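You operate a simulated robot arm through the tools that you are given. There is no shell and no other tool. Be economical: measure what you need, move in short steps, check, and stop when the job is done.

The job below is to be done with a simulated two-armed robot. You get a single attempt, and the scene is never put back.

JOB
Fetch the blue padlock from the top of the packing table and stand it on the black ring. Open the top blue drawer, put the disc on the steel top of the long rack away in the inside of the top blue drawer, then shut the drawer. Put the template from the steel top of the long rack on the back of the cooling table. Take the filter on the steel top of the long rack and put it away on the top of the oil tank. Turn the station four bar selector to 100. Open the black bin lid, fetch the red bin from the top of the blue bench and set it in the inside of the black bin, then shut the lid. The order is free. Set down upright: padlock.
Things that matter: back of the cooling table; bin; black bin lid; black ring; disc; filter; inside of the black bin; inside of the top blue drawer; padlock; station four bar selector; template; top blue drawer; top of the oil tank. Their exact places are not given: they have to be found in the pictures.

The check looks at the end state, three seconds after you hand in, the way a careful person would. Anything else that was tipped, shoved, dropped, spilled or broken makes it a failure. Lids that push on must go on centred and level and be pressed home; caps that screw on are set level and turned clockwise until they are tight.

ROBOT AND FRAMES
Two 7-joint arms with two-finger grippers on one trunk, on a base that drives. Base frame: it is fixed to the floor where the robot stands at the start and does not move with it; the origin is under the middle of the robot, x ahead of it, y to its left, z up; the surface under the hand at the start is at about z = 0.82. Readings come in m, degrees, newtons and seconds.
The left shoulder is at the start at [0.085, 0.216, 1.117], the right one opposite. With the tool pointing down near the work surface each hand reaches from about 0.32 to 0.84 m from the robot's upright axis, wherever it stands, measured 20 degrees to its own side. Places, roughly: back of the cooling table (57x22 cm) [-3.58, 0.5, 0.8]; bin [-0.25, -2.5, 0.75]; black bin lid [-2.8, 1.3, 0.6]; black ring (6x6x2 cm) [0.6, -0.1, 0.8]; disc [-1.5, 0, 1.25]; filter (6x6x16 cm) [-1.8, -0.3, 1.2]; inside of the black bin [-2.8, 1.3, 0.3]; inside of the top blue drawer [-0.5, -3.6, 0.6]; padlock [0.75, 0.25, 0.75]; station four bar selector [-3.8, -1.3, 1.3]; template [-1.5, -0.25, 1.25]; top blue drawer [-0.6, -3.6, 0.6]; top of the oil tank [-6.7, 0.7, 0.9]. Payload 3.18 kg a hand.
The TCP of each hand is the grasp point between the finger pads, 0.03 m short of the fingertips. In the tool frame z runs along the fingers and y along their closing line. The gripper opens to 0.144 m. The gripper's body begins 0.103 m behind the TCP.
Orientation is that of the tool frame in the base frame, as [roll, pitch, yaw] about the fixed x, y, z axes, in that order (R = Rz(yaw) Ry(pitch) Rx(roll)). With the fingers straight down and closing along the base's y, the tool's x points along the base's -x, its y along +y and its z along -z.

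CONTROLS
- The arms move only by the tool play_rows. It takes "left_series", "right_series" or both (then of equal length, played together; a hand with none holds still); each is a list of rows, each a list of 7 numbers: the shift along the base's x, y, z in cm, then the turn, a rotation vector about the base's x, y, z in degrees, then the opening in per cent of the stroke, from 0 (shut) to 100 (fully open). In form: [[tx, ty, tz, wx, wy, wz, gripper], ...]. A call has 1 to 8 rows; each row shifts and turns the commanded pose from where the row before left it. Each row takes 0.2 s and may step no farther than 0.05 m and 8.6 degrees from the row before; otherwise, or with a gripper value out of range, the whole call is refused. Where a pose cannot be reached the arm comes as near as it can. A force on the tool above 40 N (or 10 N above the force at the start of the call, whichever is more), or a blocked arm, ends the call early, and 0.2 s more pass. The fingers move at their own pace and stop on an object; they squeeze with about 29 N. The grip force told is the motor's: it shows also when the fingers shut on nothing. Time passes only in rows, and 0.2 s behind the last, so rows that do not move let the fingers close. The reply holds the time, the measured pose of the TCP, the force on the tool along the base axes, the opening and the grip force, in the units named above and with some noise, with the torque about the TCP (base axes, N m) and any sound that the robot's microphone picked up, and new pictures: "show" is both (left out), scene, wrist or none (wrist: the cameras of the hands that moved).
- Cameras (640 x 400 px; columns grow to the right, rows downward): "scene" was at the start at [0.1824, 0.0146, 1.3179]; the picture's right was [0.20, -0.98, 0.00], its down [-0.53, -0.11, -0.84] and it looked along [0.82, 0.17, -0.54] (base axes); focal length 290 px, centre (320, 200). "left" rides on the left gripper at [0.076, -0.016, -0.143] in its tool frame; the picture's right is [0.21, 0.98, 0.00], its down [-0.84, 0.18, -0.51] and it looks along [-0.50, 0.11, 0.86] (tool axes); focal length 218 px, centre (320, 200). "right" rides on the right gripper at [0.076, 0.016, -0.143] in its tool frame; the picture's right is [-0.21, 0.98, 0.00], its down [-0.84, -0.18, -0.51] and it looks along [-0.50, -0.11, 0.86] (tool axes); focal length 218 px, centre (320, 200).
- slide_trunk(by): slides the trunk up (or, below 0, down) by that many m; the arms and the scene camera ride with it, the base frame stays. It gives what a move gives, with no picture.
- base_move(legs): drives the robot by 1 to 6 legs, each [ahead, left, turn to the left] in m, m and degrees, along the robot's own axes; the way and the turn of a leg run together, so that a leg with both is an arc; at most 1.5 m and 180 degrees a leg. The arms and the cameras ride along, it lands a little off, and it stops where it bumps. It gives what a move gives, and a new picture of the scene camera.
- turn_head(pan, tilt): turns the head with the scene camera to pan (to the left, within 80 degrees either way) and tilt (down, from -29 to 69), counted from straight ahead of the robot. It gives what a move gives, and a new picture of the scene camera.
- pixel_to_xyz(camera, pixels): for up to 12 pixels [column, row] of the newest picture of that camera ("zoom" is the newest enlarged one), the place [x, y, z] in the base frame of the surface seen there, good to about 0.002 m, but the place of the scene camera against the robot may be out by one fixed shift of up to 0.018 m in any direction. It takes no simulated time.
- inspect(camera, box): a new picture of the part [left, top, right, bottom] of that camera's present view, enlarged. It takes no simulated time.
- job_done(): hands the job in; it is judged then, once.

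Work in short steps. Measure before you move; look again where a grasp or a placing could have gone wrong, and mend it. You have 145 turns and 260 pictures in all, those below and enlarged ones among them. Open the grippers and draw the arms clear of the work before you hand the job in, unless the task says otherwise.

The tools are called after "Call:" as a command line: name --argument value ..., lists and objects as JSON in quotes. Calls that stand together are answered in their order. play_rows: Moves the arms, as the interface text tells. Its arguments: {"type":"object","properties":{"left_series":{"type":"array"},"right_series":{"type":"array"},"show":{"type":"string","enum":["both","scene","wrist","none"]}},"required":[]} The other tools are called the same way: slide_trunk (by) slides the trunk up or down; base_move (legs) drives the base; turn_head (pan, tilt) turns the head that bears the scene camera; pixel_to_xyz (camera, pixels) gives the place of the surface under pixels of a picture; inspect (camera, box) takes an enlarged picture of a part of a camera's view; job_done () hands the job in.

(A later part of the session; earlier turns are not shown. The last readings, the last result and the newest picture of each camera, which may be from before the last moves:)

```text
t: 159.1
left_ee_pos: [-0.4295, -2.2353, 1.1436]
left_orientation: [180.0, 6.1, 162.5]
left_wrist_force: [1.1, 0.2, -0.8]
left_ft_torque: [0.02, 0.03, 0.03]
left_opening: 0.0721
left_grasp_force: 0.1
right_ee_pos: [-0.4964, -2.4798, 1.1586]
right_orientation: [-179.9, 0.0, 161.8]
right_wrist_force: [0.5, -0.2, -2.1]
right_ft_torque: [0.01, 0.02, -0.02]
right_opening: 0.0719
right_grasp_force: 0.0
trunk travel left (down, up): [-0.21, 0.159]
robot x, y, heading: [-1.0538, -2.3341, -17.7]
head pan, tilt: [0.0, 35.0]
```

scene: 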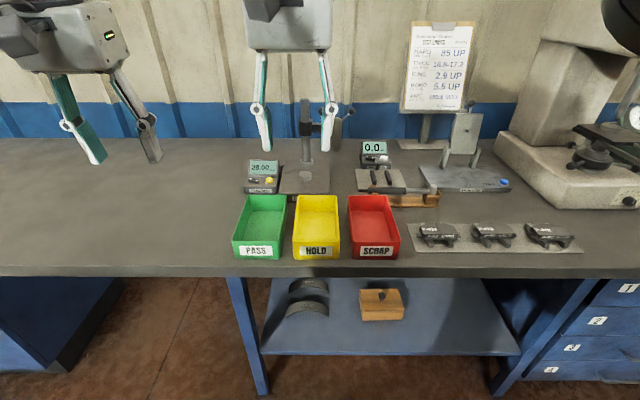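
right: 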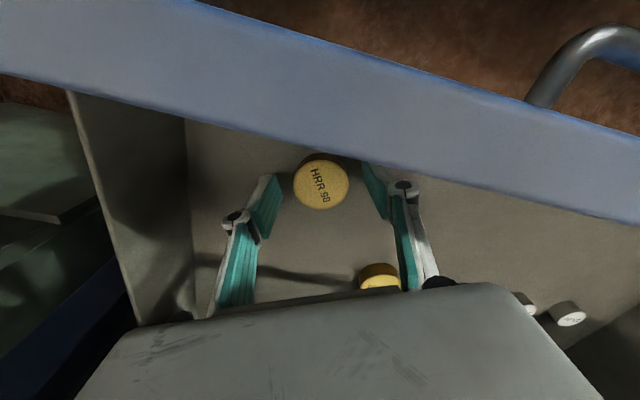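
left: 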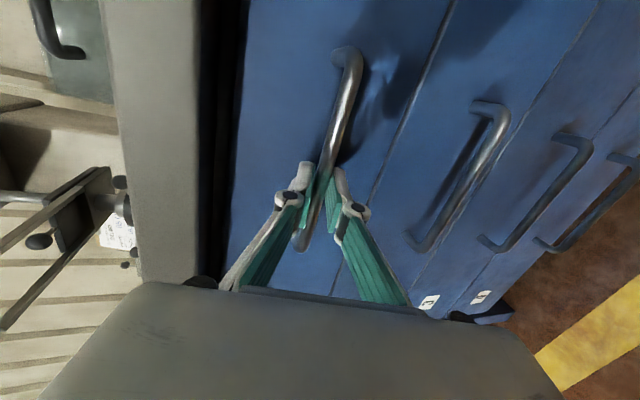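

The red SCRAP bin is at (373,227), empty. I measure its rim and the neighbours.

Call:
pixel_to_xyz --camera "scene" --pixels '[[348, 198], [390, 197], [351, 240], [397, 239], [372, 240], [372, 256], [372, 225], [346, 215], [396, 215], [375, 262], [340, 240], [402, 200]]'

Call:
inspect --camera "scene" --box '[280, 160, 440, 270]'

```text
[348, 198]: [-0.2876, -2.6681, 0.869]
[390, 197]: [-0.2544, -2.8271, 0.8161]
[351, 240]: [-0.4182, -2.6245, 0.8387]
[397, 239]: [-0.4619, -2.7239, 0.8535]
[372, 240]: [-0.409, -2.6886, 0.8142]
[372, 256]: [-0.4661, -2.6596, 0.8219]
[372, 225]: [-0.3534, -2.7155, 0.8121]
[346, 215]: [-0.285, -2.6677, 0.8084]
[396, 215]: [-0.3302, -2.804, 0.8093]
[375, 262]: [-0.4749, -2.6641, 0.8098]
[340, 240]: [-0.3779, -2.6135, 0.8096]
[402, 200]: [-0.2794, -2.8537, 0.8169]
```

```text
3.64 times, centred on (360, 215) of scene
```

zoom: 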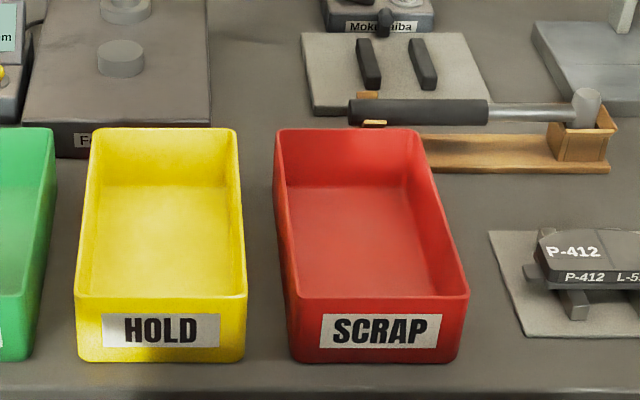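

Bin centre ≈ [-0.376,-2.693], rim z≈0.855, width ≈0.105 m. I drive 0.13 m closer and put the right hand over it to measure with the wrist camera.

Call:
base_move --legs '[[0.13, -0.03, 0]]'

Call:
play_rows --right_series '[[0, -4, -2, 0, 0, 0, 90], [0, -4, -2, 0, 0, 0, 90], [0, -4, -2, 0, 0, 0, 90], [0, -4, -2, 0, 0, 0, 90], [0, -4, -2, 0, 0, 0, 90]]' --show "wrist"

```text
t: 160.4
left_ee_pos: [-0.3148, -2.304, 1.143]
left_orientation: [-179.9, 6.1, 162.4]
left_wrist_force: [0.5, 0.0, -0.8]
left_ft_torque: [-0.01, -0.01, -0.02]
left_opening: 0.0721
left_grasp_force: 0.0
right_ee_pos: [-0.3804, -2.5486, 1.1576]
right_orientation: [-179.9, 0.1, 161.8]
right_wrist_force: [-0.5, -0.7, -1.2]
right_ft_torque: [0.0, 0.02, -0.01]
right_opening: 0.0722
right_grasp_force: 0.1
trunk travel left (down, up): [-0.21, 0.159]
robot x, y, heading: [-0.9398, -2.4029, -18.0]
head pan, tilt: [0.0, 35.0]
```

scene: 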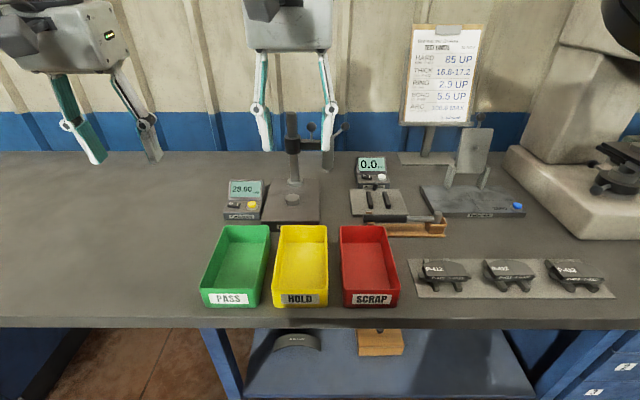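

```text
t: 161.6
left_ee_pos: [-0.3147, -2.3064, 1.1433]
left_orientation: [179.9, 6.0, 162.5]
left_wrist_force: [0.3, -0.5, 0.0]
left_ft_torque: [0.06, -0.01, -0.06]
left_opening: 0.0718
left_grasp_force: 0.1
right_ee_pos: [-0.3807, -2.7506, 1.0581]
right_orientation: [-179.9, -0.1, 161.8]
right_wrist_force: [0.3, 0.2, -0.7]
right_ft_torque: [0.04, -0.03, 0.01]
right_opening: 0.1297
right_grasp_force: 0.0
trunk travel left (down, up): [-0.21, 0.159]
robot x, y, heading: [-0.9403, -2.4013, -18.0]
head pan, tilt: [0.0, 35.0]
```

right: 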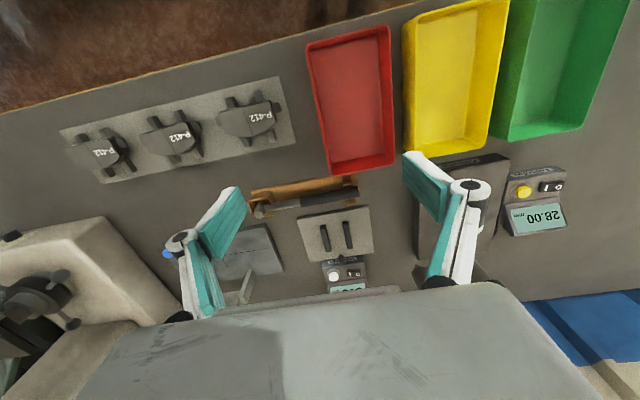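

The bin's rim corners are near (307,42),(391,27),(332,175),(395,160). I measure the rim with the wrist camera.

Call:
pixel_to_xyz --camera "right" --pixels '[[308, 50], [388, 30], [331, 172], [394, 160], [318, 110], [390, 95], [347, 36], [362, 168], [352, 105], [407, 90], [300, 120], [310, 182]]'

Call:
inspect --camera "right" --box '[270, 0, 450, 200]'

```text
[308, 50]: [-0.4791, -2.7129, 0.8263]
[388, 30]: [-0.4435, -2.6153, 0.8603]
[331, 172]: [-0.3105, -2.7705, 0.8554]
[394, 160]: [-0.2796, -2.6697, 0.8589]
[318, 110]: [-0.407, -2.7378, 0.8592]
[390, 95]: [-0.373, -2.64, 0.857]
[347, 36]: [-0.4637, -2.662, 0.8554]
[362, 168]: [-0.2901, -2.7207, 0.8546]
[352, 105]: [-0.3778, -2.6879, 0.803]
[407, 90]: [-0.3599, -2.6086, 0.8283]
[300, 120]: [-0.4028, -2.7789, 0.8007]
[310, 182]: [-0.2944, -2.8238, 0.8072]
```

```text
2.00 times, centred on (360, 100) of right
```

zoom: 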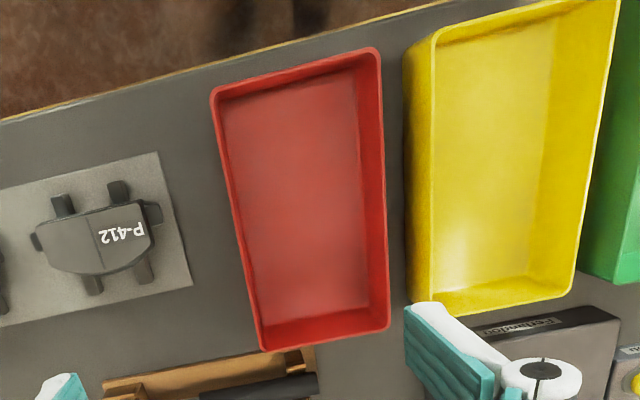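

Bin: centre [-0.378,-2.6915], width 0.1035, rim 0.858, aligned with the hand; gap to the yellow bin 3.4 cm. I descend with 0.128 opening and close.

Call:
play_rows --right_series '[[0.1, 3.0, -3, 0, 0, -0.5, 89], [0.2, 2.9, -3, 0, 0, 0, 89], [0, 0, -4, 0, 0, 0, 89], [0, 0, -4, 0, 0, 0, 89], [0, 0, -4, 0, 0, 0, 89], [0, 0, -3, 0, 0, 0, 89], [0, 0, 0, 0, 0, 0, 50], [0, 0, 0, 0, 0, 0, 40]]' --show "wrist"

```text
t: 163.4
left_ee_pos: [-0.3133, -2.3053, 1.1428]
left_orientation: [180.0, 6.1, 162.3]
left_wrist_force: [-0.7, 0.2, 0.3]
left_ft_torque: [-0.04, 0.02, 0.01]
left_opening: 0.0719
left_grasp_force: 0.1
right_ee_pos: [-0.3794, -2.6877, 0.8473]
right_orientation: [-179.9, -0.1, 161.3]
right_wrist_force: [-0.1, -0.9, 0.3]
right_ft_torque: [0.02, -0.01, -0.01]
right_opening: 0.1092
right_grasp_force: 28.6
trunk travel left (down, up): [-0.21, 0.159]
robot x, y, heading: [-0.9401, -2.4002, -18.0]
head pan, tilt: [0.0, 35.0]
```

right: 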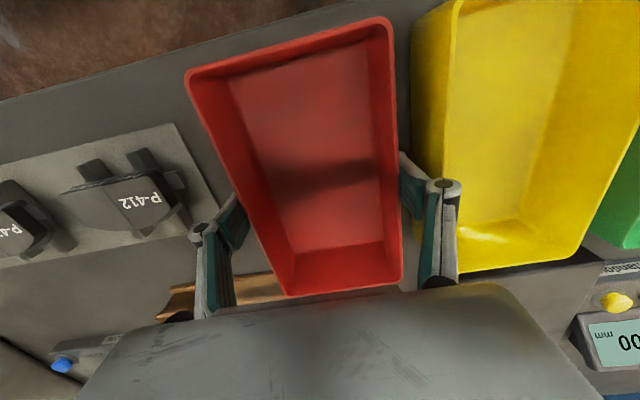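

Held (0.109 m, 29 N). I lift it, draw it in, then drive up the aisle and turn towards the black bin.

Call:
play_rows --right_series '[[0, 0, 4, 0, 0, 0, 40], [0, 0, 4.5, 0, 0, 0, 40], [0, 0, 4.5, 0, 0, 0, 40], [0, 0, 4.5, 0, 0, 0, 40], [-2.8, 0.9, 2, 0, 0, 0, 40], [-2.8, 0.9, 2, 0, 0, 0, 40], [-2.8, 0.9, 1, 0, 0, 0, 40], [-2.8, 0.9, 1, 0, 0, 0, 40]]' --left_series '[[0, 0, 0, 0, 0, 0, 50], [0, 0, 0, 0, 0, 0, 50], [0, 0, 0, 0, 0, 0, 50], [-2.8, 0.9, 0, 0, 0, 0, 50], [-2.8, 0.9, 0, 0, 0, 0, 50], [-2.8, 0.9, 0, 0, 0, 0, 50], [-2.8, 0.9, 0, 0, 0, 0, 50], [-2.8, 0.9, 0, 0, 0, 0, 50]]' --show "none"

Call:
base_move --legs '[[-0.4, 0, 0], [0, 0, 90], [1.4, 0, 0], [1.4, 0, 0], [0, 0, 90]]'

```text
t: 165.2
left_ee_pos: [-0.4567, -2.259, 1.1436]
left_orientation: [-180.0, 6.2, 162.6]
left_wrist_force: [-1.1, -0.6, 1.2]
left_ft_torque: [-0.01, -0.01, 0.0]
left_opening: 0.0719
left_grasp_force: 0.1
right_ee_pos: [-0.4916, -2.6534, 1.0834]
right_orientation: [-179.9, 0.1, 161.1]
right_wrist_force: [0.6, 0.7, -1.3]
right_ft_torque: [-0.04, -0.03, -0.01]
right_opening: 0.1093
right_grasp_force: 29.2
trunk travel left (down, up): [-0.21, 0.159]
robot x, y, heading: [-0.9422, -2.4041, -18.0]
head pan, tilt: [0.0, 35.0]
```

```text
t: 188.4
left_ee_pos: [-0.9048, 0.2432, 1.1425]
left_orientation: [-180.0, 6.0, -21.3]
left_wrist_force: [-0.9, 0.3, 0.3]
left_ft_torque: [-0.02, 0.02, 0.01]
left_opening: 0.0723
left_grasp_force: 0.1
right_ee_pos: [-0.8419, 0.6312, 1.0828]
right_orientation: [-179.9, -0.1, -22.5]
right_wrist_force: [0.1, -0.2, -3.1]
right_ft_torque: [-0.01, 0.0, 0.0]
right_opening: 0.1092
right_grasp_force: 29.2
trunk travel left (down, up): [-0.21, 0.159]
robot x, y, heading: [-0.411, 0.3542, 158.1]
head pan, tilt: [0.0, 35.0]
```

scene: 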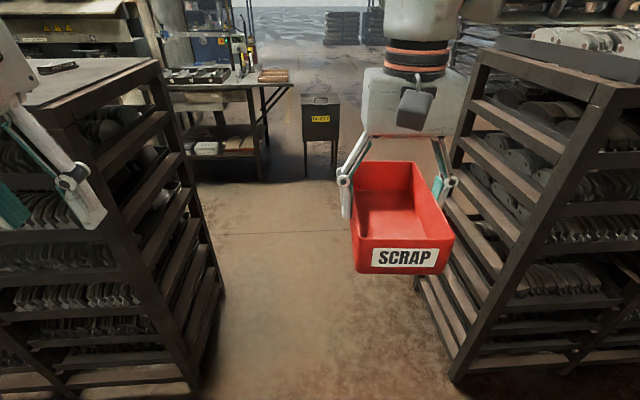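

There's a passage between two racks towards the black bin at (320,120). I measure its width and the bin.

Call:
pixel_to_xyz --camera "scene" --pixels '[[196, 370], [456, 375], [155, 65], [483, 60], [425, 290], [185, 180], [320, 100], [305, 115], [340, 115], [320, 140], [306, 176], [336, 176]]'

Call:
inspect --camera "scene" --box '[160, 50, 360, 200]'

```text
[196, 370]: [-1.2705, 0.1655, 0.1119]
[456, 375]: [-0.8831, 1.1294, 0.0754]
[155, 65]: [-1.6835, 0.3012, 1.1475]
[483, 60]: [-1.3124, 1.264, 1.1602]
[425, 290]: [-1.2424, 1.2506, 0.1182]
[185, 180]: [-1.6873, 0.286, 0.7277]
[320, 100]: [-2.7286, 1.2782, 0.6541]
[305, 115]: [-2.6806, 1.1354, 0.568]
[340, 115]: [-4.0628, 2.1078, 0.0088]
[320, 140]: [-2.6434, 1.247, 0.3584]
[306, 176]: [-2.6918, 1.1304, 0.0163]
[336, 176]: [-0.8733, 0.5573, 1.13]
```

```text
2.67 times, centred on (260, 125) of scene
```

zoom: 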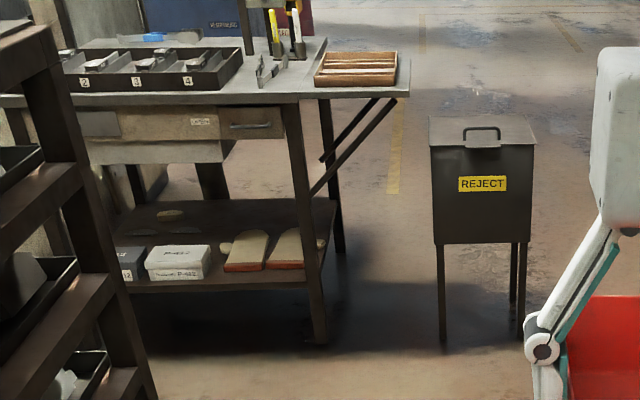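

The passage is ~1.03 m wide. I stretch both hands forward to narrow the elbows, raise the trunk, and centre on the passage axis before looking at elbow clearance.

Call:
play_rows --left_series '[[-2.6, 3.75, 0, 0, 0, 0, 50], [-2.6, 3.75, 0, 0, 0, 0, 50], [-2.6, 3.75, 0, 0, 0, 0, 50], [-2.6, 3.75, 0, 0, 0, 0, 50], [-2.6, 3.75, 0, 0, 0, 0, 50], [-2.6, 3.75, 0, 0, 0, 0, 50]]' --right_series '[[-2, 2.2, 0, 0, 0, 0, 40], [-2, 2.2, 0, 0, 0, 0, 40], [-2, 2.2, 0, 0, 0, 0, 40], [-2, 2.2, 0, 0, 0, 0, 40], [-2, 2.2, 0, 0, 0, 0, 40], [-2, 2.2, 0, 0, 0, 0, 40]]' --show "none"

Call:
slide_trunk --by 0.13

Call:
base_move --legs '[[0, -0.07, 3.9]]'

Call:
turn_head --pan 75 --tilt 30

Call:
turn_head --pan -75 --tilt 30

```text
t: 189.8
left_ee_pos: [-1.0428, 0.3736, 1.129]
left_orientation: [-179.9, 6.1, -21.2]
left_wrist_force: [-0.1, 0.0, 0.8]
left_ft_torque: [0.02, -0.04, -0.03]
left_opening: 0.0718
left_grasp_force: 0.1
left hand out of reach, approached as far as the arm can: row 4, 5, 6
right_ee_pos: [-0.948, 0.7489, 1.0826]
right_orientation: [-179.9, -0.1, -22.4]
right_wrist_force: [-0.1, -0.5, -2.9]
right_ft_torque: [0.01, -0.03, 0.0]
right_opening: 0.1093
right_grasp_force: 29.2
right hand out of reach, approached as far as the arm can: row 6
trunk travel left (down, up): [-0.21, 0.159]
robot x, y, heading: [-0.4088, 0.3555, 158.0]
head pan, tilt: [0.0, 35.0]
```

```text
t: 191.4
left_ee_pos: [-1.0091, 0.3616, 1.3353]
left_orientation: [-179.9, 14.4, -21.4]
left_wrist_force: [-0.7, 0.0, -0.2]
left_ft_torque: [0.03, 0.01, 0.0]
left_opening: 0.0719
left_grasp_force: 0.0
right_ee_pos: [-0.9236, 0.7379, 1.2934]
right_orientation: [180.0, 8.1, -22.7]
right_wrist_force: [-0.6, 0.3, -1.8]
right_ft_torque: [0.02, -0.02, 0.01]
right_opening: 0.1096
right_grasp_force: 29.2
trunk travel left (down, up): [-0.34, 0.029]
robot x, y, heading: [-0.4087, 0.3526, 158.1]
head pan, tilt: [0.0, 35.0]
```

```text
t: 192.7
left_ee_pos: [-0.9833, 0.3856, 1.3357]
left_orientation: [-179.9, 14.3, -17.5]
left_wrist_force: [-0.1, 0.0, -0.3]
left_ft_torque: [0.05, 0.0, -0.05]
left_opening: 0.0718
left_grasp_force: 0.0
right_ee_pos: [-0.9251, 0.7668, 1.2942]
right_orientation: [-180.0, 8.0, -18.7]
right_wrist_force: [0.2, -0.2, -1.8]
right_ft_torque: [-0.01, -0.05, 0.01]
right_opening: 0.1095
right_grasp_force: 29.2
trunk travel left (down, up): [-0.34, 0.029]
robot x, y, heading: [-0.3827, 0.419, 162.1]
head pan, tilt: [0.0, 35.0]
```

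scene: 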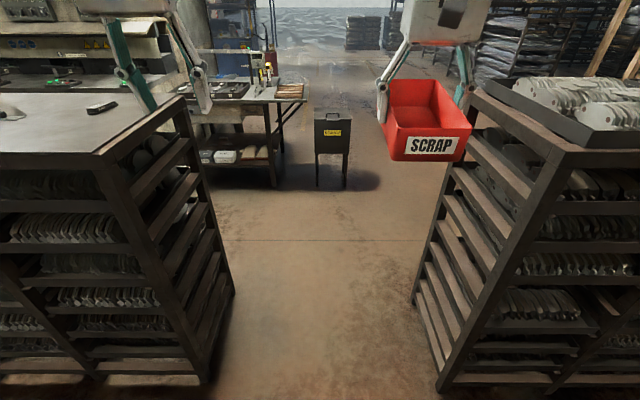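

```text
t: 194.1
left_ee_pos: [-0.9839, 0.3867, 1.3354]
left_orientation: [-179.9, 14.4, -17.5]
left_wrist_force: [0.3, 0.0, 0.3]
left_ft_torque: [-0.03, 0.0, -0.01]
left_opening: 0.072
left_grasp_force: 0.0
right_ee_pos: [-0.9243, 0.7677, 1.2944]
right_orientation: [-180.0, 8.0, -18.8]
right_wrist_force: [0.4, -0.5, -1.7]
right_ft_torque: [0.0, -0.02, 0.01]
right_opening: 0.1097
right_grasp_force: 28.4
trunk travel left (down, up): [-0.34, 0.029]
robot x, y, heading: [-0.3906, 0.4172, 162.3]
head pan, tilt: [75.0, 30.0]
```

scene: 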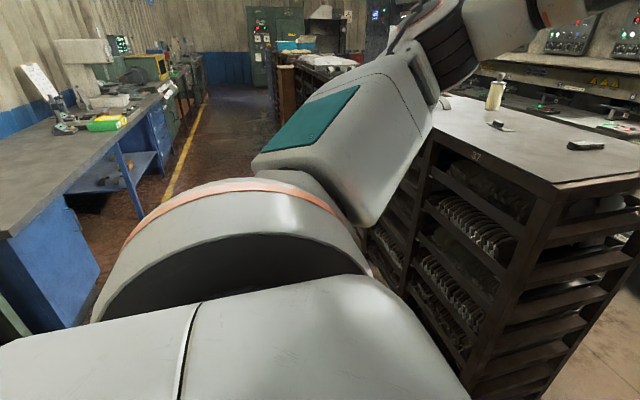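

```text
t: 196.5
left_ee_pos: [-0.9861, 0.3876, 1.3371]
left_orientation: [-179.8, 14.4, -17.5]
left_wrist_force: [-0.5, 0.5, 1.0]
left_ft_torque: [-0.01, -0.02, -0.04]
left_opening: 0.0719
left_grasp_force: 0.1
right_ee_pos: [-0.9251, 0.7676, 1.2961]
right_orientation: [-180.0, 8.0, -18.7]
right_wrist_force: [0.1, 0.2, -2.1]
right_ft_torque: [-0.03, -0.06, -0.01]
right_opening: 0.1096
right_grasp_force: 29.2
trunk travel left (down, up): [-0.34, 0.029]
robot x, y, heading: [-0.3865, 0.4136, 162.3]
head pan, tilt: [-75.0, 30.0]
```

scene: 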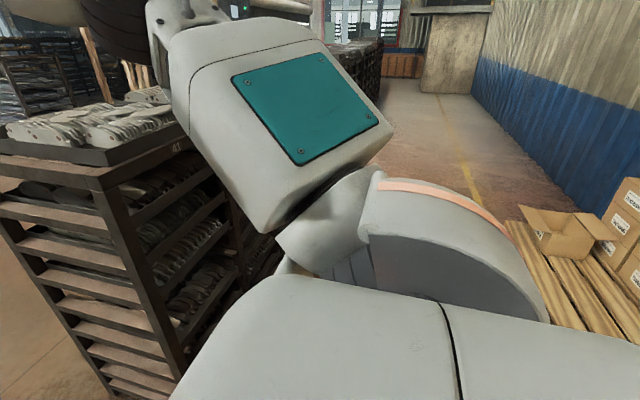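

I measure the right upper arm's outer extent.

Call:
pixel_to_xyz --camera "scene" --pixels '[[385, 130], [300, 160], [270, 225], [325, 60], [220, 40], [250, 130], [480, 230], [150, 95], [105, 110], [60, 130]]'

```text
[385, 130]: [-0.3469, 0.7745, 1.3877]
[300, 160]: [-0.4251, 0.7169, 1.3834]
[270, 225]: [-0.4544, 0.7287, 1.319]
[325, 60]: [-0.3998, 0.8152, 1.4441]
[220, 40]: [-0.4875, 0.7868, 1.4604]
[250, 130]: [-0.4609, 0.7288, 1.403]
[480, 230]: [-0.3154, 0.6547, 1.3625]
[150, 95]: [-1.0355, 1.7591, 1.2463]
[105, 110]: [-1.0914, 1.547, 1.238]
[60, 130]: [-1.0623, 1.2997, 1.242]
```

Upper arms are above 1.32 m, clear of the racks' loads (≤1.25 m). I drive through the passage up to the black bin.

Call:
base_move --legs '[[1.3, -0.03, 0], [0.38, -0.05, 0]]'

Call:
turn_head --pan 0 --tilt 40

```text
t: 205.2
left_ee_pos: [-2.5842, 0.9796, 1.3357]
left_orientation: [-179.8, 14.4, -17.2]
left_wrist_force: [-0.1, -0.4, -0.7]
left_ft_torque: [-0.02, -0.02, -0.01]
left_opening: 0.0719
left_grasp_force: 0.1
right_ee_pos: [-2.527, 1.3611, 1.2949]
right_orientation: [180.0, 7.9, -18.5]
right_wrist_force: [-0.8, 0.3, -1.4]
right_ft_torque: [-0.02, -0.04, 0.05]
right_opening: 0.1096
right_grasp_force: 28.7
trunk travel left (down, up): [-0.34, 0.029]
robot x, y, heading: [-1.988, 1.0143, 162.4]
head pan, tilt: [-75.0, 30.0]
```

scene: 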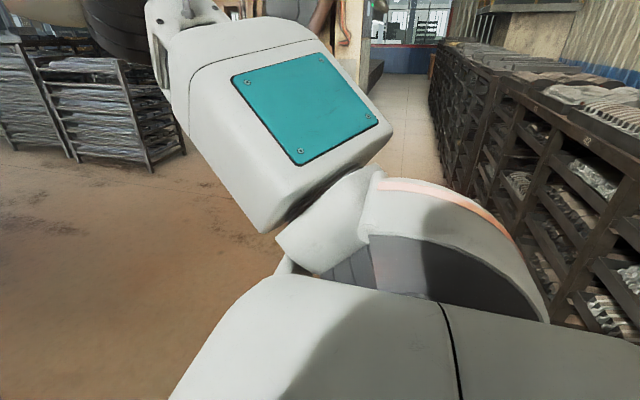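

```text
t: 206.6
left_ee_pos: [-2.5848, 0.9806, 1.3361]
left_orientation: [-179.8, 14.4, -17.1]
left_wrist_force: [1.1, -0.5, -0.8]
left_ft_torque: [-0.01, 0.0, 0.02]
left_opening: 0.0721
left_grasp_force: 0.1
right_ee_pos: [-2.5252, 1.3609, 1.2959]
right_orientation: [179.9, 8.0, -18.5]
right_wrist_force: [-0.8, -0.1, -2.6]
right_ft_torque: [0.01, -0.04, 0.0]
right_opening: 0.1095
right_grasp_force: 29.3
trunk travel left (down, up): [-0.34, 0.029]
robot x, y, heading: [-1.9869, 1.0094, 162.3]
head pan, tilt: [0.0, 40.0]
```

scene: 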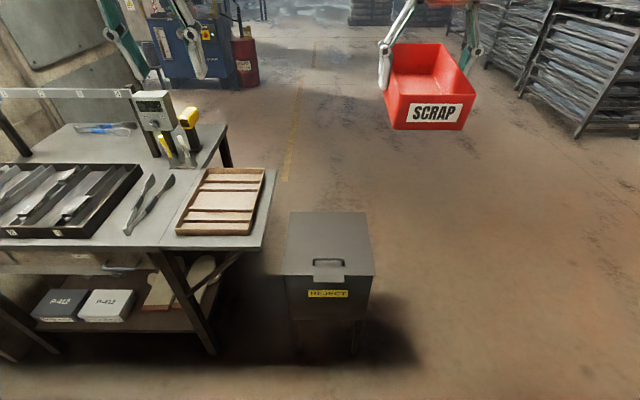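

The bin's lid with its handle at (329,266) is seen from above. I enlarge and measure.

Call:
inspect --camera "scene" --box '[260, 195, 400, 310]'

Call:
pixel_to_xyz --camera "scene" --pixels '[[291, 214], [363, 213], [285, 272], [371, 273], [328, 262], [315, 270], [342, 270], [328, 240], [328, 278], [328, 294], [328, 268], [270, 240]]'

```text
3.48 times, centred on (330, 252) of scene
```

zoom: 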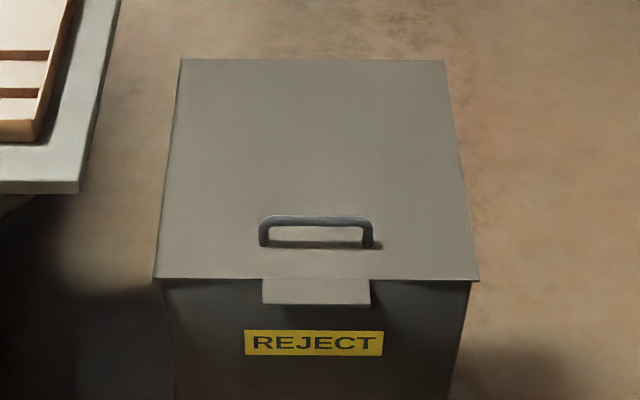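

```text
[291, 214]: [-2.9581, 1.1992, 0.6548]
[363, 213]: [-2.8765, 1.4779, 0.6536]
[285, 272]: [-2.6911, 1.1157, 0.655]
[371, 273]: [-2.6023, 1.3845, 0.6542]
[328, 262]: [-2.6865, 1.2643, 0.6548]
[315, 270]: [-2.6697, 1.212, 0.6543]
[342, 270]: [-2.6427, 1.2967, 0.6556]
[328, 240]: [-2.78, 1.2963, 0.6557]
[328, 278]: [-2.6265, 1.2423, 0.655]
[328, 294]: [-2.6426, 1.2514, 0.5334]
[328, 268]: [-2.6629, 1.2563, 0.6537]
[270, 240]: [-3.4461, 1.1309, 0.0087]
```

I get the handle bar and cooling-table corner precisely, plus the clearance at my left.

Call:
pixel_to_xyz --camera "zoom" --pixels '[[275, 218], [316, 218], [360, 219], [263, 235], [371, 238], [316, 225], [316, 290], [316, 300]]'

Call:
pixel_to_xyz --camera "scene" --pixels '[[262, 246], [160, 246], [275, 172], [225, 130], [210, 352], [220, 200], [155, 100], [100, 128]]'

```text
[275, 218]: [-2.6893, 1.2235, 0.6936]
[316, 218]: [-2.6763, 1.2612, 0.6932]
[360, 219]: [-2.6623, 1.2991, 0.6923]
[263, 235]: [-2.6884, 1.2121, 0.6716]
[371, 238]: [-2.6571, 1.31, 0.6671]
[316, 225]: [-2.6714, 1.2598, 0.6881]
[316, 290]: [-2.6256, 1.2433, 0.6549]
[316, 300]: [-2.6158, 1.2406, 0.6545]
```

```text
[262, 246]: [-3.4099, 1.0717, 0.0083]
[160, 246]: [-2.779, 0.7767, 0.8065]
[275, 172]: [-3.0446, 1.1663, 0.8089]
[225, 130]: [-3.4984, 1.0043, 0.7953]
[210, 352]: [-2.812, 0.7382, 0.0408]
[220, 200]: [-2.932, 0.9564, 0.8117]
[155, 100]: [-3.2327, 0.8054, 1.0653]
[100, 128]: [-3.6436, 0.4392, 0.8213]
```

Handle ≈ [-2.669,1.253,0.685] (shift-corrected). I drive closer (0.25 ahead, 0.075 right) and lower the trunk by 0.12.

Call:
base_move --legs '[[0.25, -0.075, 0]]'

Call:
slide_trunk --by -0.12

Call:
play_rows --left_series '[[2.5, 1, 0, -1, 3.5, 7, 50], [2.5, 1, 0, -1, 3.5, 7, 50], [2, 1, 0, -1, 3.5, 7, 50], [2, 1, 0, -1, 3.5, 7, 50], [1.5, 1, -1, 0, 0, 8.3, 50], [1, 1, -2, 0, 0, 8.3, 45], [1, 1, -2, 0, 0, 8.3, 45], [1, 1, -2, 0, 0, 8.3, 45]]' --show "wrist"

```text
t: 208.5
left_ee_pos: [-2.8025, 1.1305, 1.3358]
left_orientation: [-179.8, 14.4, -17.4]
left_wrist_force: [0.2, 1.4, -0.8]
left_ft_torque: [-0.02, -0.03, 0.01]
left_opening: 0.0721
left_grasp_force: 0.0
right_ee_pos: [-2.7425, 1.5119, 1.2937]
right_orientation: [-180.0, 8.0, -18.6]
right_wrist_force: [-0.3, 0.2, -1.8]
right_ft_torque: [0.01, -0.03, 0.0]
right_opening: 0.1096
right_grasp_force: 29.0
trunk travel left (down, up): [-0.34, 0.029]
robot x, y, heading: [-2.2054, 1.158, 162.3]
head pan, tilt: [0.0, 40.0]
```

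scene: 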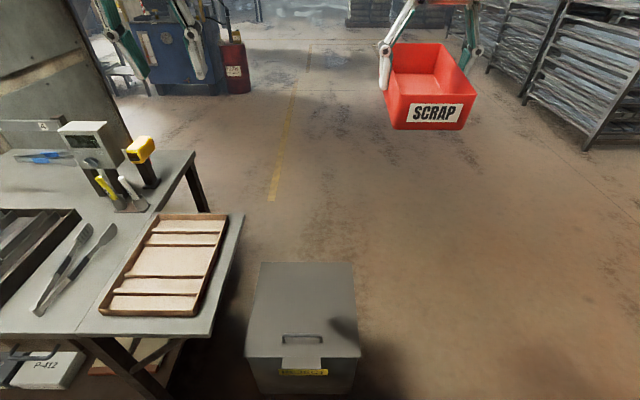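

```text
t: 210.0
left_ee_pos: [-2.8019, 1.1312, 1.2179]
left_orientation: [-179.6, 14.5, -17.5]
left_wrist_force: [-0.6, 0.5, -0.5]
left_ft_torque: [0.0, 0.02, 0.02]
left_opening: 0.072
left_grasp_force: 0.0
right_ee_pos: [-2.7407, 1.5117, 1.1761]
right_orientation: [179.9, 8.2, -18.6]
right_wrist_force: [0.5, 0.1, -1.7]
right_ft_torque: [0.01, 0.06, 0.01]
right_opening: 0.1098
right_grasp_force: 29.1
trunk travel left (down, up): [-0.22, 0.149]
robot x, y, heading: [-2.2041, 1.1613, 162.1]
head pan, tilt: [0.0, 40.0]
```

```text
t: 211.8
left_ee_pos: [-2.685, 1.0685, 1.1298]
left_orientation: [175.6, 27.3, 39.2]
left_wrist_force: [0.1, 0.5, -0.3]
left_ft_torque: [0.03, 0.0, 0.01]
left_opening: 0.0648
left_grasp_force: 0.0
left hand out of reach, approached as far as the arm can: row 2, 3, 4, 5, 6, 7, 8
right_ee_pos: [-2.7429, 1.5109, 1.1742]
right_orientation: [180.0, 8.0, -18.6]
right_wrist_force: [0.3, -0.2, -2.5]
right_ft_torque: [0.0, -0.03, -0.04]
right_opening: 0.1096
right_grasp_force: 29.3
trunk travel left (down, up): [-0.22, 0.149]
robot x, y, heading: [-2.208, 1.1595, 162.3]
head pan, tilt: [0.0, 40.0]
```

left: 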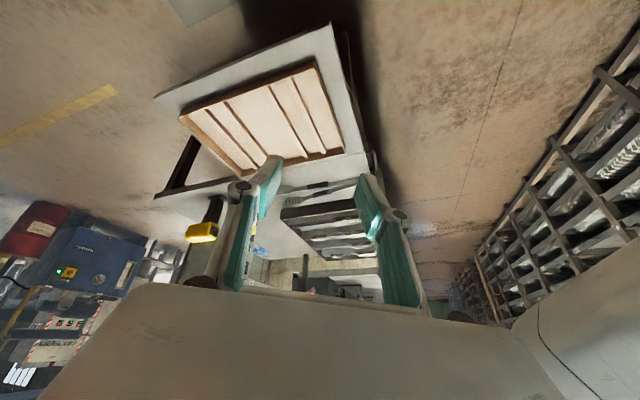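

I corrected the tilt sign: the remaining turn is (25,−12,31)°. I rotate while moving above the handle and down to z≈0.8.

Call:
play_rows --left_series '[[0.2, 2.3, -3, 4.2, -2, 5.25, 40], [0.2, 2.3, -4, 4.2, -2, 5.25, 40], [0.2, 2.3, -4, 4.2, -2, 5.25, 40], [0.2, 2.3, -4, 4.2, -2, 5.25, 40], [0.2, 2.3, -4, 4.2, -2, 5.25, 40], [0.2, 2.3, -4, 4.2, -2, 5.25, 40], [0.2, 2.3, -4, 0, 0, 0, 40], [0.2, 2.3, -4, 0, 0, 0, 40]]' --show "wrist"

```text
t: 213.6
left_ee_pos: [-2.677, 1.1574, 0.864]
left_orientation: [179.8, -0.1, 72.3]
left_wrist_force: [-0.9, 0.3, 0.3]
left_ft_torque: [0.01, 0.0, 0.0]
left_opening: 0.0572
left_grasp_force: 0.0
left hand out of reach, approached as far as the arm can: row 1, 2, 4, 5, 7, 8
right_ee_pos: [-2.7434, 1.5118, 1.1743]
right_orientation: [-179.9, 8.0, -18.5]
right_wrist_force: [-0.3, -0.5, -2.9]
right_ft_torque: [-0.04, -0.03, 0.01]
right_opening: 0.1091
right_grasp_force: 29.8
trunk travel left (down, up): [-0.22, 0.149]
robot x, y, heading: [-2.2058, 1.1639, 162.2]
head pan, tilt: [0.0, 40.0]
```

left: 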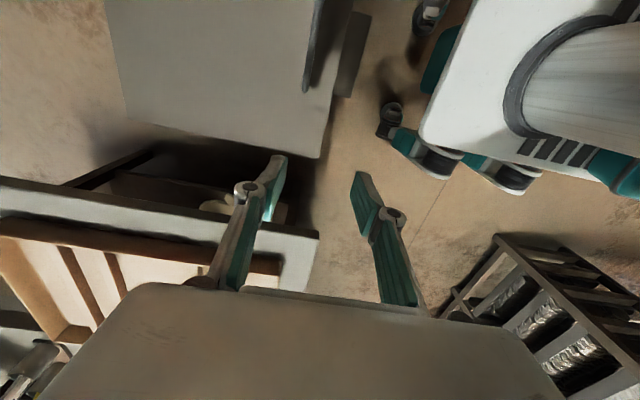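

Orientation is right. I try moving on right (y+) and lower to get above the handle.

Call:
play_rows --left_series '[[0, 2, -2, 0, 0, 0, 40], [0.2, 2.5, -1, 0, 0, 0, 40], [0.2, 2.5, -1, 0, 0, 0, 40], [0.3, 2.6, -1, 0, 0, 0, 40]]' --show "wrist"

```text
t: 214.6
left_ee_pos: [-2.6793, 1.1554, 0.858]
left_orientation: [179.8, 0.1, 72.3]
left_wrist_force: [-0.4, -0.3, 0.3]
left_ft_torque: [0.02, 0.01, -0.03]
left_opening: 0.0578
left_grasp_force: 0.0
left hand out of reach, approached as far as the arm can: row 1, 2, 3, 4
right_ee_pos: [-2.743, 1.5127, 1.175]
right_orientation: [180.0, 8.0, -18.6]
right_wrist_force: [-0.4, -0.1, -2.9]
right_ft_torque: [0.02, -0.02, 0.02]
right_opening: 0.1095
right_grasp_force: 28.8
trunk travel left (down, up): [-0.22, 0.149]
robot x, y, heading: [-2.2026, 1.1617, 162.3]
head pan, tilt: [0.0, 40.0]
```

left: 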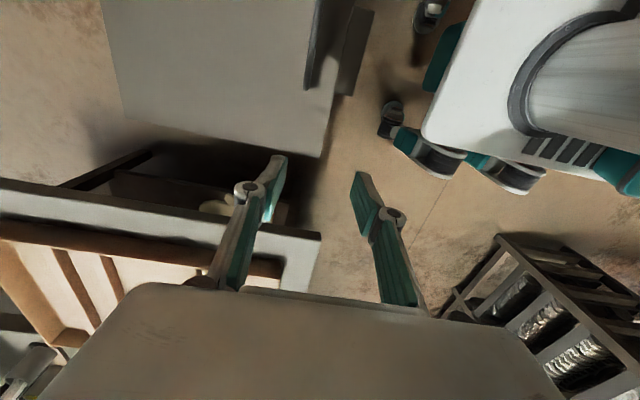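

The arm can't reach further inward, so I shift the base 9 cm right instead.

Call:
base_move --legs '[[0.015, -0.09, 0]]'

Call:
play_rows --left_series '[[0, 0, -3, 0, 0, 0, 40], [0, 0, -2, 0, 0, 0, 40]]' --show "wrist"

```text
t: 216.1
left_ee_pos: [-2.6661, 1.2438, 0.8579]
left_orientation: [179.8, 0.1, 72.4]
left_wrist_force: [-0.7, -0.4, 0.0]
left_ft_torque: [-0.01, 0.0, -0.03]
left_opening: 0.0576
left_grasp_force: 0.0
right_ee_pos: [-2.7304, 1.5993, 1.1748]
right_orientation: [180.0, 8.0, -18.6]
right_wrist_force: [0.0, 0.5, -2.6]
right_ft_torque: [-0.07, 0.0, 0.02]
right_opening: 0.1096
right_grasp_force: 29.2
trunk travel left (down, up): [-0.22, 0.149]
robot x, y, heading: [-2.1887, 1.253, 162.5]
head pan, tilt: [0.0, 40.0]
```

scene: 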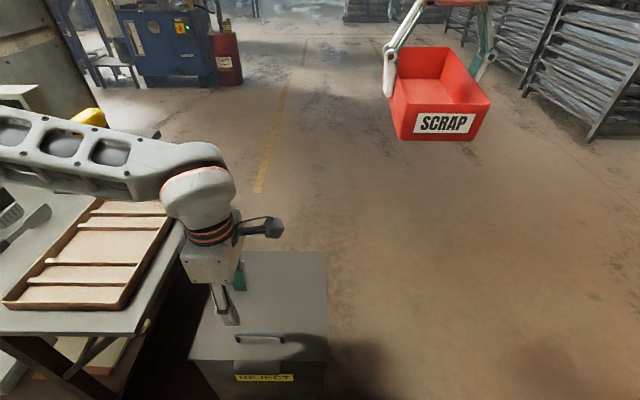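

```text
t: 216.7
left_ee_pos: [-2.6696, 1.227, 0.8161]
left_orientation: [179.8, -0.1, 72.4]
left_wrist_force: [-0.6, 0.3, -0.1]
left_ft_torque: [-0.03, 0.0, 0.0]
left_opening: 0.0577
left_grasp_force: 0.0
left hand out of reach, approached as far as the arm can: row 1, 2
right_ee_pos: [-2.7301, 1.5989, 1.1738]
right_orientation: [-180.0, 7.9, -18.5]
right_wrist_force: [-0.5, 0.6, -1.7]
right_ft_torque: [0.04, -0.02, -0.01]
right_opening: 0.1094
right_grasp_force: 28.6
trunk travel left (down, up): [-0.22, 0.149]
robot x, y, heading: [-2.1915, 1.2546, 162.1]
head pan, tilt: [0.0, 40.0]
```

left: 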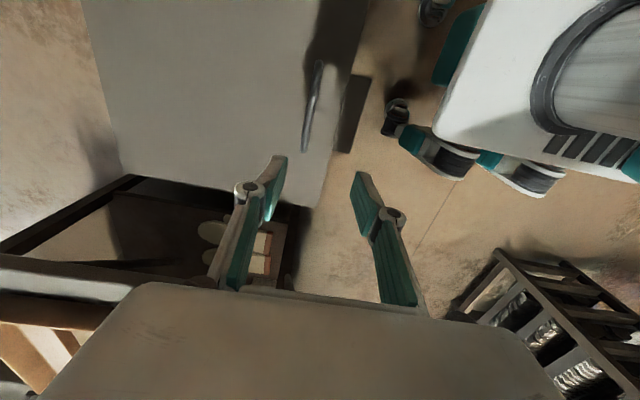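

The bar shows at (318,65)–(306,150). I measure it with the wrist camera.

Call:
pixel_to_xyz --camera "left" --pixels '[[319, 66], [313, 100], [307, 148], [290, 110], [350, 110], [330, 150], [120, 170]]'

```text
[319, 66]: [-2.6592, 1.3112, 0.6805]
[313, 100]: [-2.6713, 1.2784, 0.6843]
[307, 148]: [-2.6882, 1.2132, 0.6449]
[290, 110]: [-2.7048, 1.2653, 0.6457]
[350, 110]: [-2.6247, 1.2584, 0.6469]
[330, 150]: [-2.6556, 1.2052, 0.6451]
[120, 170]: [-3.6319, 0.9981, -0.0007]
```

Bar centre ≈ [-2.673,1.262], top 0.684. I shift the base slightly and lower by trunk, since the arm itself is at its inner limit.

Call:
base_move --legs '[[0.013, -0.035, 0]]'

Call:
slide_trunk --by -0.09

Call:
play_rows --left_series '[[0, 0, 0, 0, 0, 0, 40]]' --show "wrist"

Call:
pixel_to_xyz --camera "left" --pixels '[[319, 66], [316, 100], [314, 120], [312, 140], [310, 160]]'

```text
t: 217.7
left_ee_pos: [-2.6704, 1.2643, 0.8164]
left_orientation: [179.8, 0.0, 72.3]
left_wrist_force: [-0.1, -0.1, 0.3]
left_ft_torque: [0.01, -0.01, 0.02]
left_opening: 0.0578
left_grasp_force: 0.0
right_ee_pos: [-2.7327, 1.6367, 1.175]
right_orientation: [179.9, 8.1, -18.5]
right_wrist_force: [-0.3, 0.3, -2.6]
right_ft_torque: [-0.06, -0.02, 0.02]
right_opening: 0.1093
right_grasp_force: 29.2
trunk travel left (down, up): [-0.22, 0.149]
robot x, y, heading: [-2.1955, 1.2882, 162.1]
head pan, tilt: [0.0, 40.0]
```

scene: 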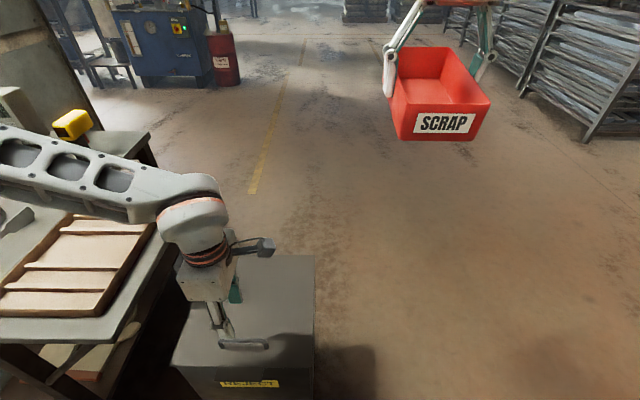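

```text
t: 218.9
left_ee_pos: [-2.6698, 1.2638, 0.7287]
left_orientation: [-179.9, 0.0, 72.4]
left_wrist_force: [-0.2, -0.1, 0.7]
left_ft_torque: [-0.02, 0.05, -0.01]
left_opening: 0.0574
left_grasp_force: 0.1
right_ee_pos: [-2.73, 1.6352, 1.0881]
right_orientation: [-180.0, 8.2, -18.5]
right_wrist_force: [1.1, -0.6, -2.0]
right_ft_torque: [0.04, 0.03, -0.02]
right_opening: 0.1093
right_grasp_force: 28.7
trunk travel left (down, up): [-0.13, 0.239]
robot x, y, heading: [-2.1944, 1.2846, 162.2]
head pan, tilt: [0.0, 40.0]
```

```text
t: 219.3
left_ee_pos: [-2.6707, 1.2636, 0.7255]
left_orientation: [179.8, 0.0, 72.4]
left_wrist_force: [0.6, 0.5, 0.4]
left_ft_torque: [0.0, -0.02, -0.04]
left_opening: 0.0576
left_grasp_force: 0.1
right_ee_pos: [-2.7316, 1.6367, 1.0844]
right_orientation: [180.0, 8.0, -18.5]
right_wrist_force: [-0.2, -0.5, -1.9]
right_ft_torque: [-0.01, 0.05, 0.0]
right_opening: 0.1094
right_grasp_force: 28.9
trunk travel left (down, up): [-0.13, 0.239]
robot x, y, heading: [-2.1934, 1.2889, 162.3]
head pan, tilt: [0.0, 40.0]
```

left: 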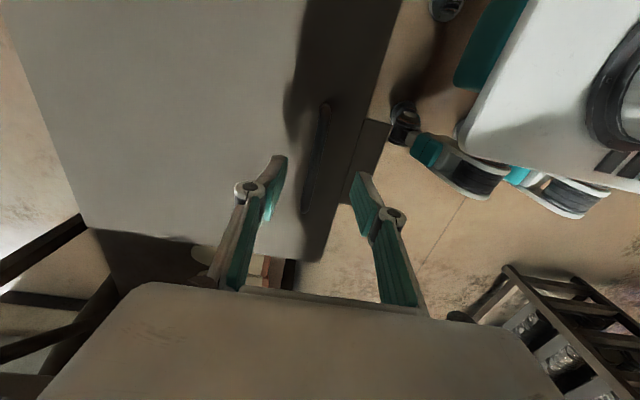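

```text
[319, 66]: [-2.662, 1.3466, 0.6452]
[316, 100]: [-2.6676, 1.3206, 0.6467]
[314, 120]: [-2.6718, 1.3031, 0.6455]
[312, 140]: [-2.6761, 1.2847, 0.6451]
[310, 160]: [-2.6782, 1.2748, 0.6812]
```

Aligned with the bar centre. I lower 3.7 cm by trunk and close the fingers on the bar.

Call:
slide_trunk --by -0.037

Call:
play_rows --left_series '[[0, 0, 0, 0, 0, 0, 0], [0, 0, 0, 0, 0, 0, 0], [0, 0, 0, 0, 0, 0, 0]]' --show "wrist"

```text
t: 220.1
left_ee_pos: [-2.6699, 1.2633, 0.6916]
left_orientation: [-179.9, 0.0, 72.3]
left_wrist_force: [0.3, 0.0, 0.4]
left_ft_torque: [-0.01, -0.02, 0.02]
left_opening: 0.0576
left_grasp_force: 0.1
right_ee_pos: [-2.7302, 1.6352, 1.0513]
right_orientation: [180.0, 8.4, -18.5]
right_wrist_force: [0.9, -0.6, -1.1]
right_ft_torque: [0.04, 0.06, -0.03]
right_opening: 0.1096
right_grasp_force: 28.3
trunk travel left (down, up): [-0.093, 0.276]
robot x, y, heading: [-2.1952, 1.2893, 162.2]
head pan, tilt: [0.0, 40.0]
```

```text
t: 220.9
left_ee_pos: [-2.6752, 1.2672, 0.6899]
left_orientation: [-179.7, -0.3, 72.4]
left_wrist_force: [-34.5, 3.3, 5.4]
left_ft_torque: [-0.1, 0.45, -0.59]
left_opening: 0.0091
left_grasp_force: 39.3
right_ee_pos: [-2.7344, 1.6375, 1.047]
right_orientation: [180.0, 7.9, -18.5]
right_wrist_force: [0.8, 0.4, -1.8]
right_ft_torque: [-0.05, -0.04, -0.02]
right_opening: 0.1095
right_grasp_force: 28.9
trunk travel left (down, up): [-0.093, 0.276]
robot x, y, heading: [-2.1942, 1.2847, 162.1]
head pan, tilt: [0.0, 40.0]
```

left: 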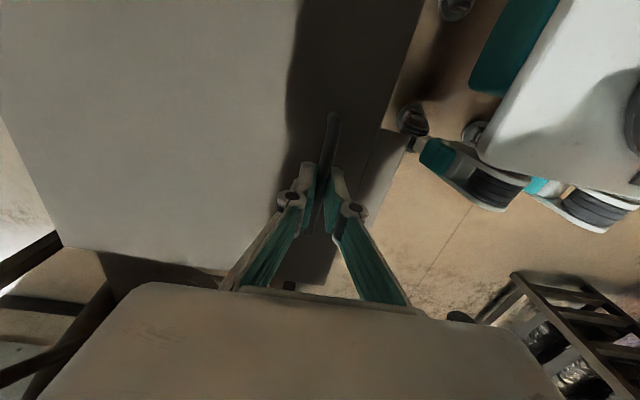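

Bar gripped. I ease the sideways load and lift the lid along its arc (hinge assumed at the back edge [-2.911,1.33,0.645], radius 0.25), first half.

Call:
play_rows --left_series '[[-0.5, 0.3, 0, 0, 0, 0, 0], [-0.81, 0.26, 3.83, 0, 0, 0, 0], [-1.37, 0.44, 3.65, 0, 0, 0, 0], [-1.9, 0.6, 3.38, 0, 0, 0, 0], [-2.38, 0.76, 3.03, 0, 0, 0, 0]]' --show "both"

```text
t: 222.1
left_ee_pos: [-2.7344, 1.2852, 0.8323]
left_orientation: [180.0, 0.0, 72.4]
left_wrist_force: [32.2, -7.3, 26.1]
left_ft_torque: [-0.43, -0.3, -0.83]
left_opening: 0.0091
left_grasp_force: 39.7
right_ee_pos: [-2.7292, 1.6353, 1.0516]
right_orientation: [179.9, 8.4, -18.5]
right_wrist_force: [-0.2, -0.4, -2.4]
right_ft_torque: [0.0, -0.07, 0.03]
right_opening: 0.1094
right_grasp_force: 28.9
trunk travel left (down, up): [-0.093, 0.276]
robot x, y, heading: [-2.1924, 1.2874, 162.2]
head pan, tilt: [0.0, 40.0]
```

scene: 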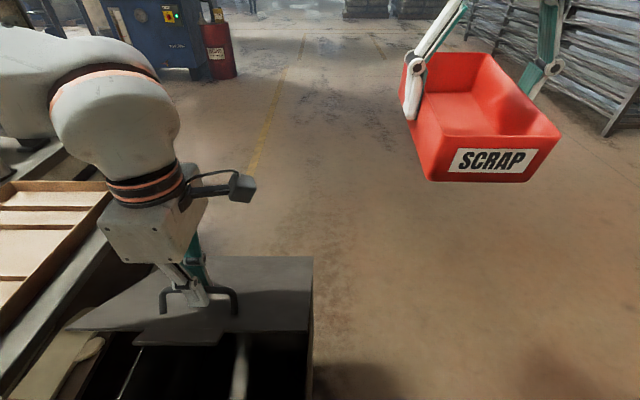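
left: 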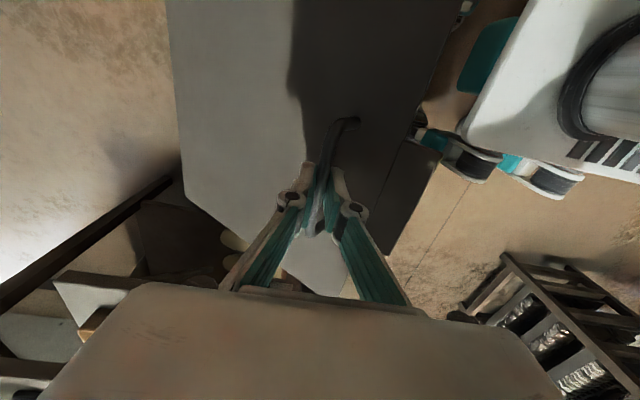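

The lid swings about a slightly larger radius (≈0.29 m). I adjust the arc and continue.

Call:
play_rows --left_series '[[-1.9, 0.6, 3.8, 0, 0, 0, 0], [-3.4, 1.09, 2.75, 0, 0, 0, 0], [-3.8, 1.2, 2.16, 0, 0, 0, 0], [-4.05, 1.3, 1.5, 0, 0, 0, 0]]' --show "scene"

```text
t: 223.1
left_ee_pos: [-2.8609, 1.307, 0.9257]
left_orientation: [179.9, -0.1, 72.1]
left_wrist_force: [2.9, 22.9, -14.2]
left_ft_torque: [0.5, -0.52, -0.79]
left_opening: 0.0095
left_grasp_force: 38.0
left hand out of reach, approached as far as the arm can: row 3, 4
right_ee_pos: [-2.7326, 1.6384, 1.0478]
right_orientation: [179.9, 8.0, -18.5]
right_wrist_force: [0.2, 0.3, -2.1]
right_ft_torque: [-0.01, -0.01, 0.0]
right_opening: 0.1094
right_grasp_force: 28.7
trunk travel left (down, up): [-0.093, 0.276]
robot x, y, heading: [-2.1959, 1.2928, 162.4]
head pan, tilt: [0.0, 40.0]
```

scene: 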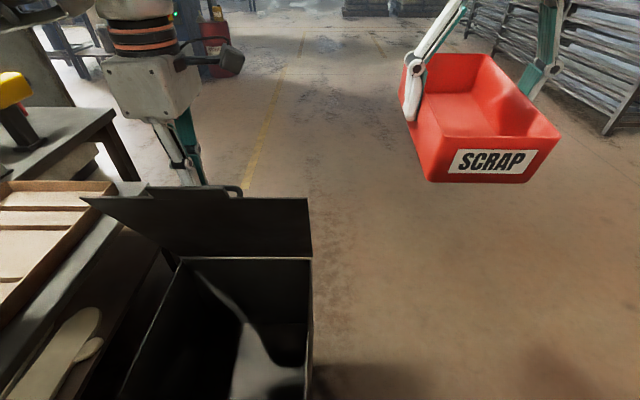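

The lid is ~75° open. Before using the base to push it past vertical, I check the base's front extent from the last left wrist picture.

Call:
inspect --camera "left" --box '[240, 0, 640, 250]'

Call:
pixel_to_xyz --camera "zoom" --pixels '[[350, 220], [420, 250], [480, 150], [400, 60], [300, 60], [250, 200], [350, 150]]'

```text
1.60 times, centred on (440, 125) of left
```

zoom: 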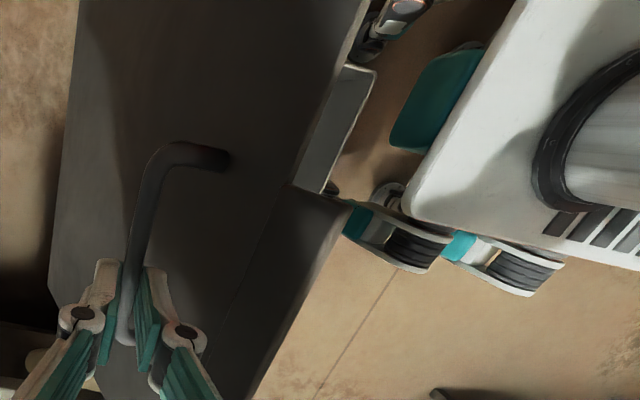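

```text
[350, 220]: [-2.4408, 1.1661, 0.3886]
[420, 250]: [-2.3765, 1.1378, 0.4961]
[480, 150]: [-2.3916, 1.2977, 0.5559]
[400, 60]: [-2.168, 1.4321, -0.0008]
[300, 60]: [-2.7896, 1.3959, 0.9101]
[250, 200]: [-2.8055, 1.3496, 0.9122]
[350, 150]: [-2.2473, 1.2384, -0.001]
```

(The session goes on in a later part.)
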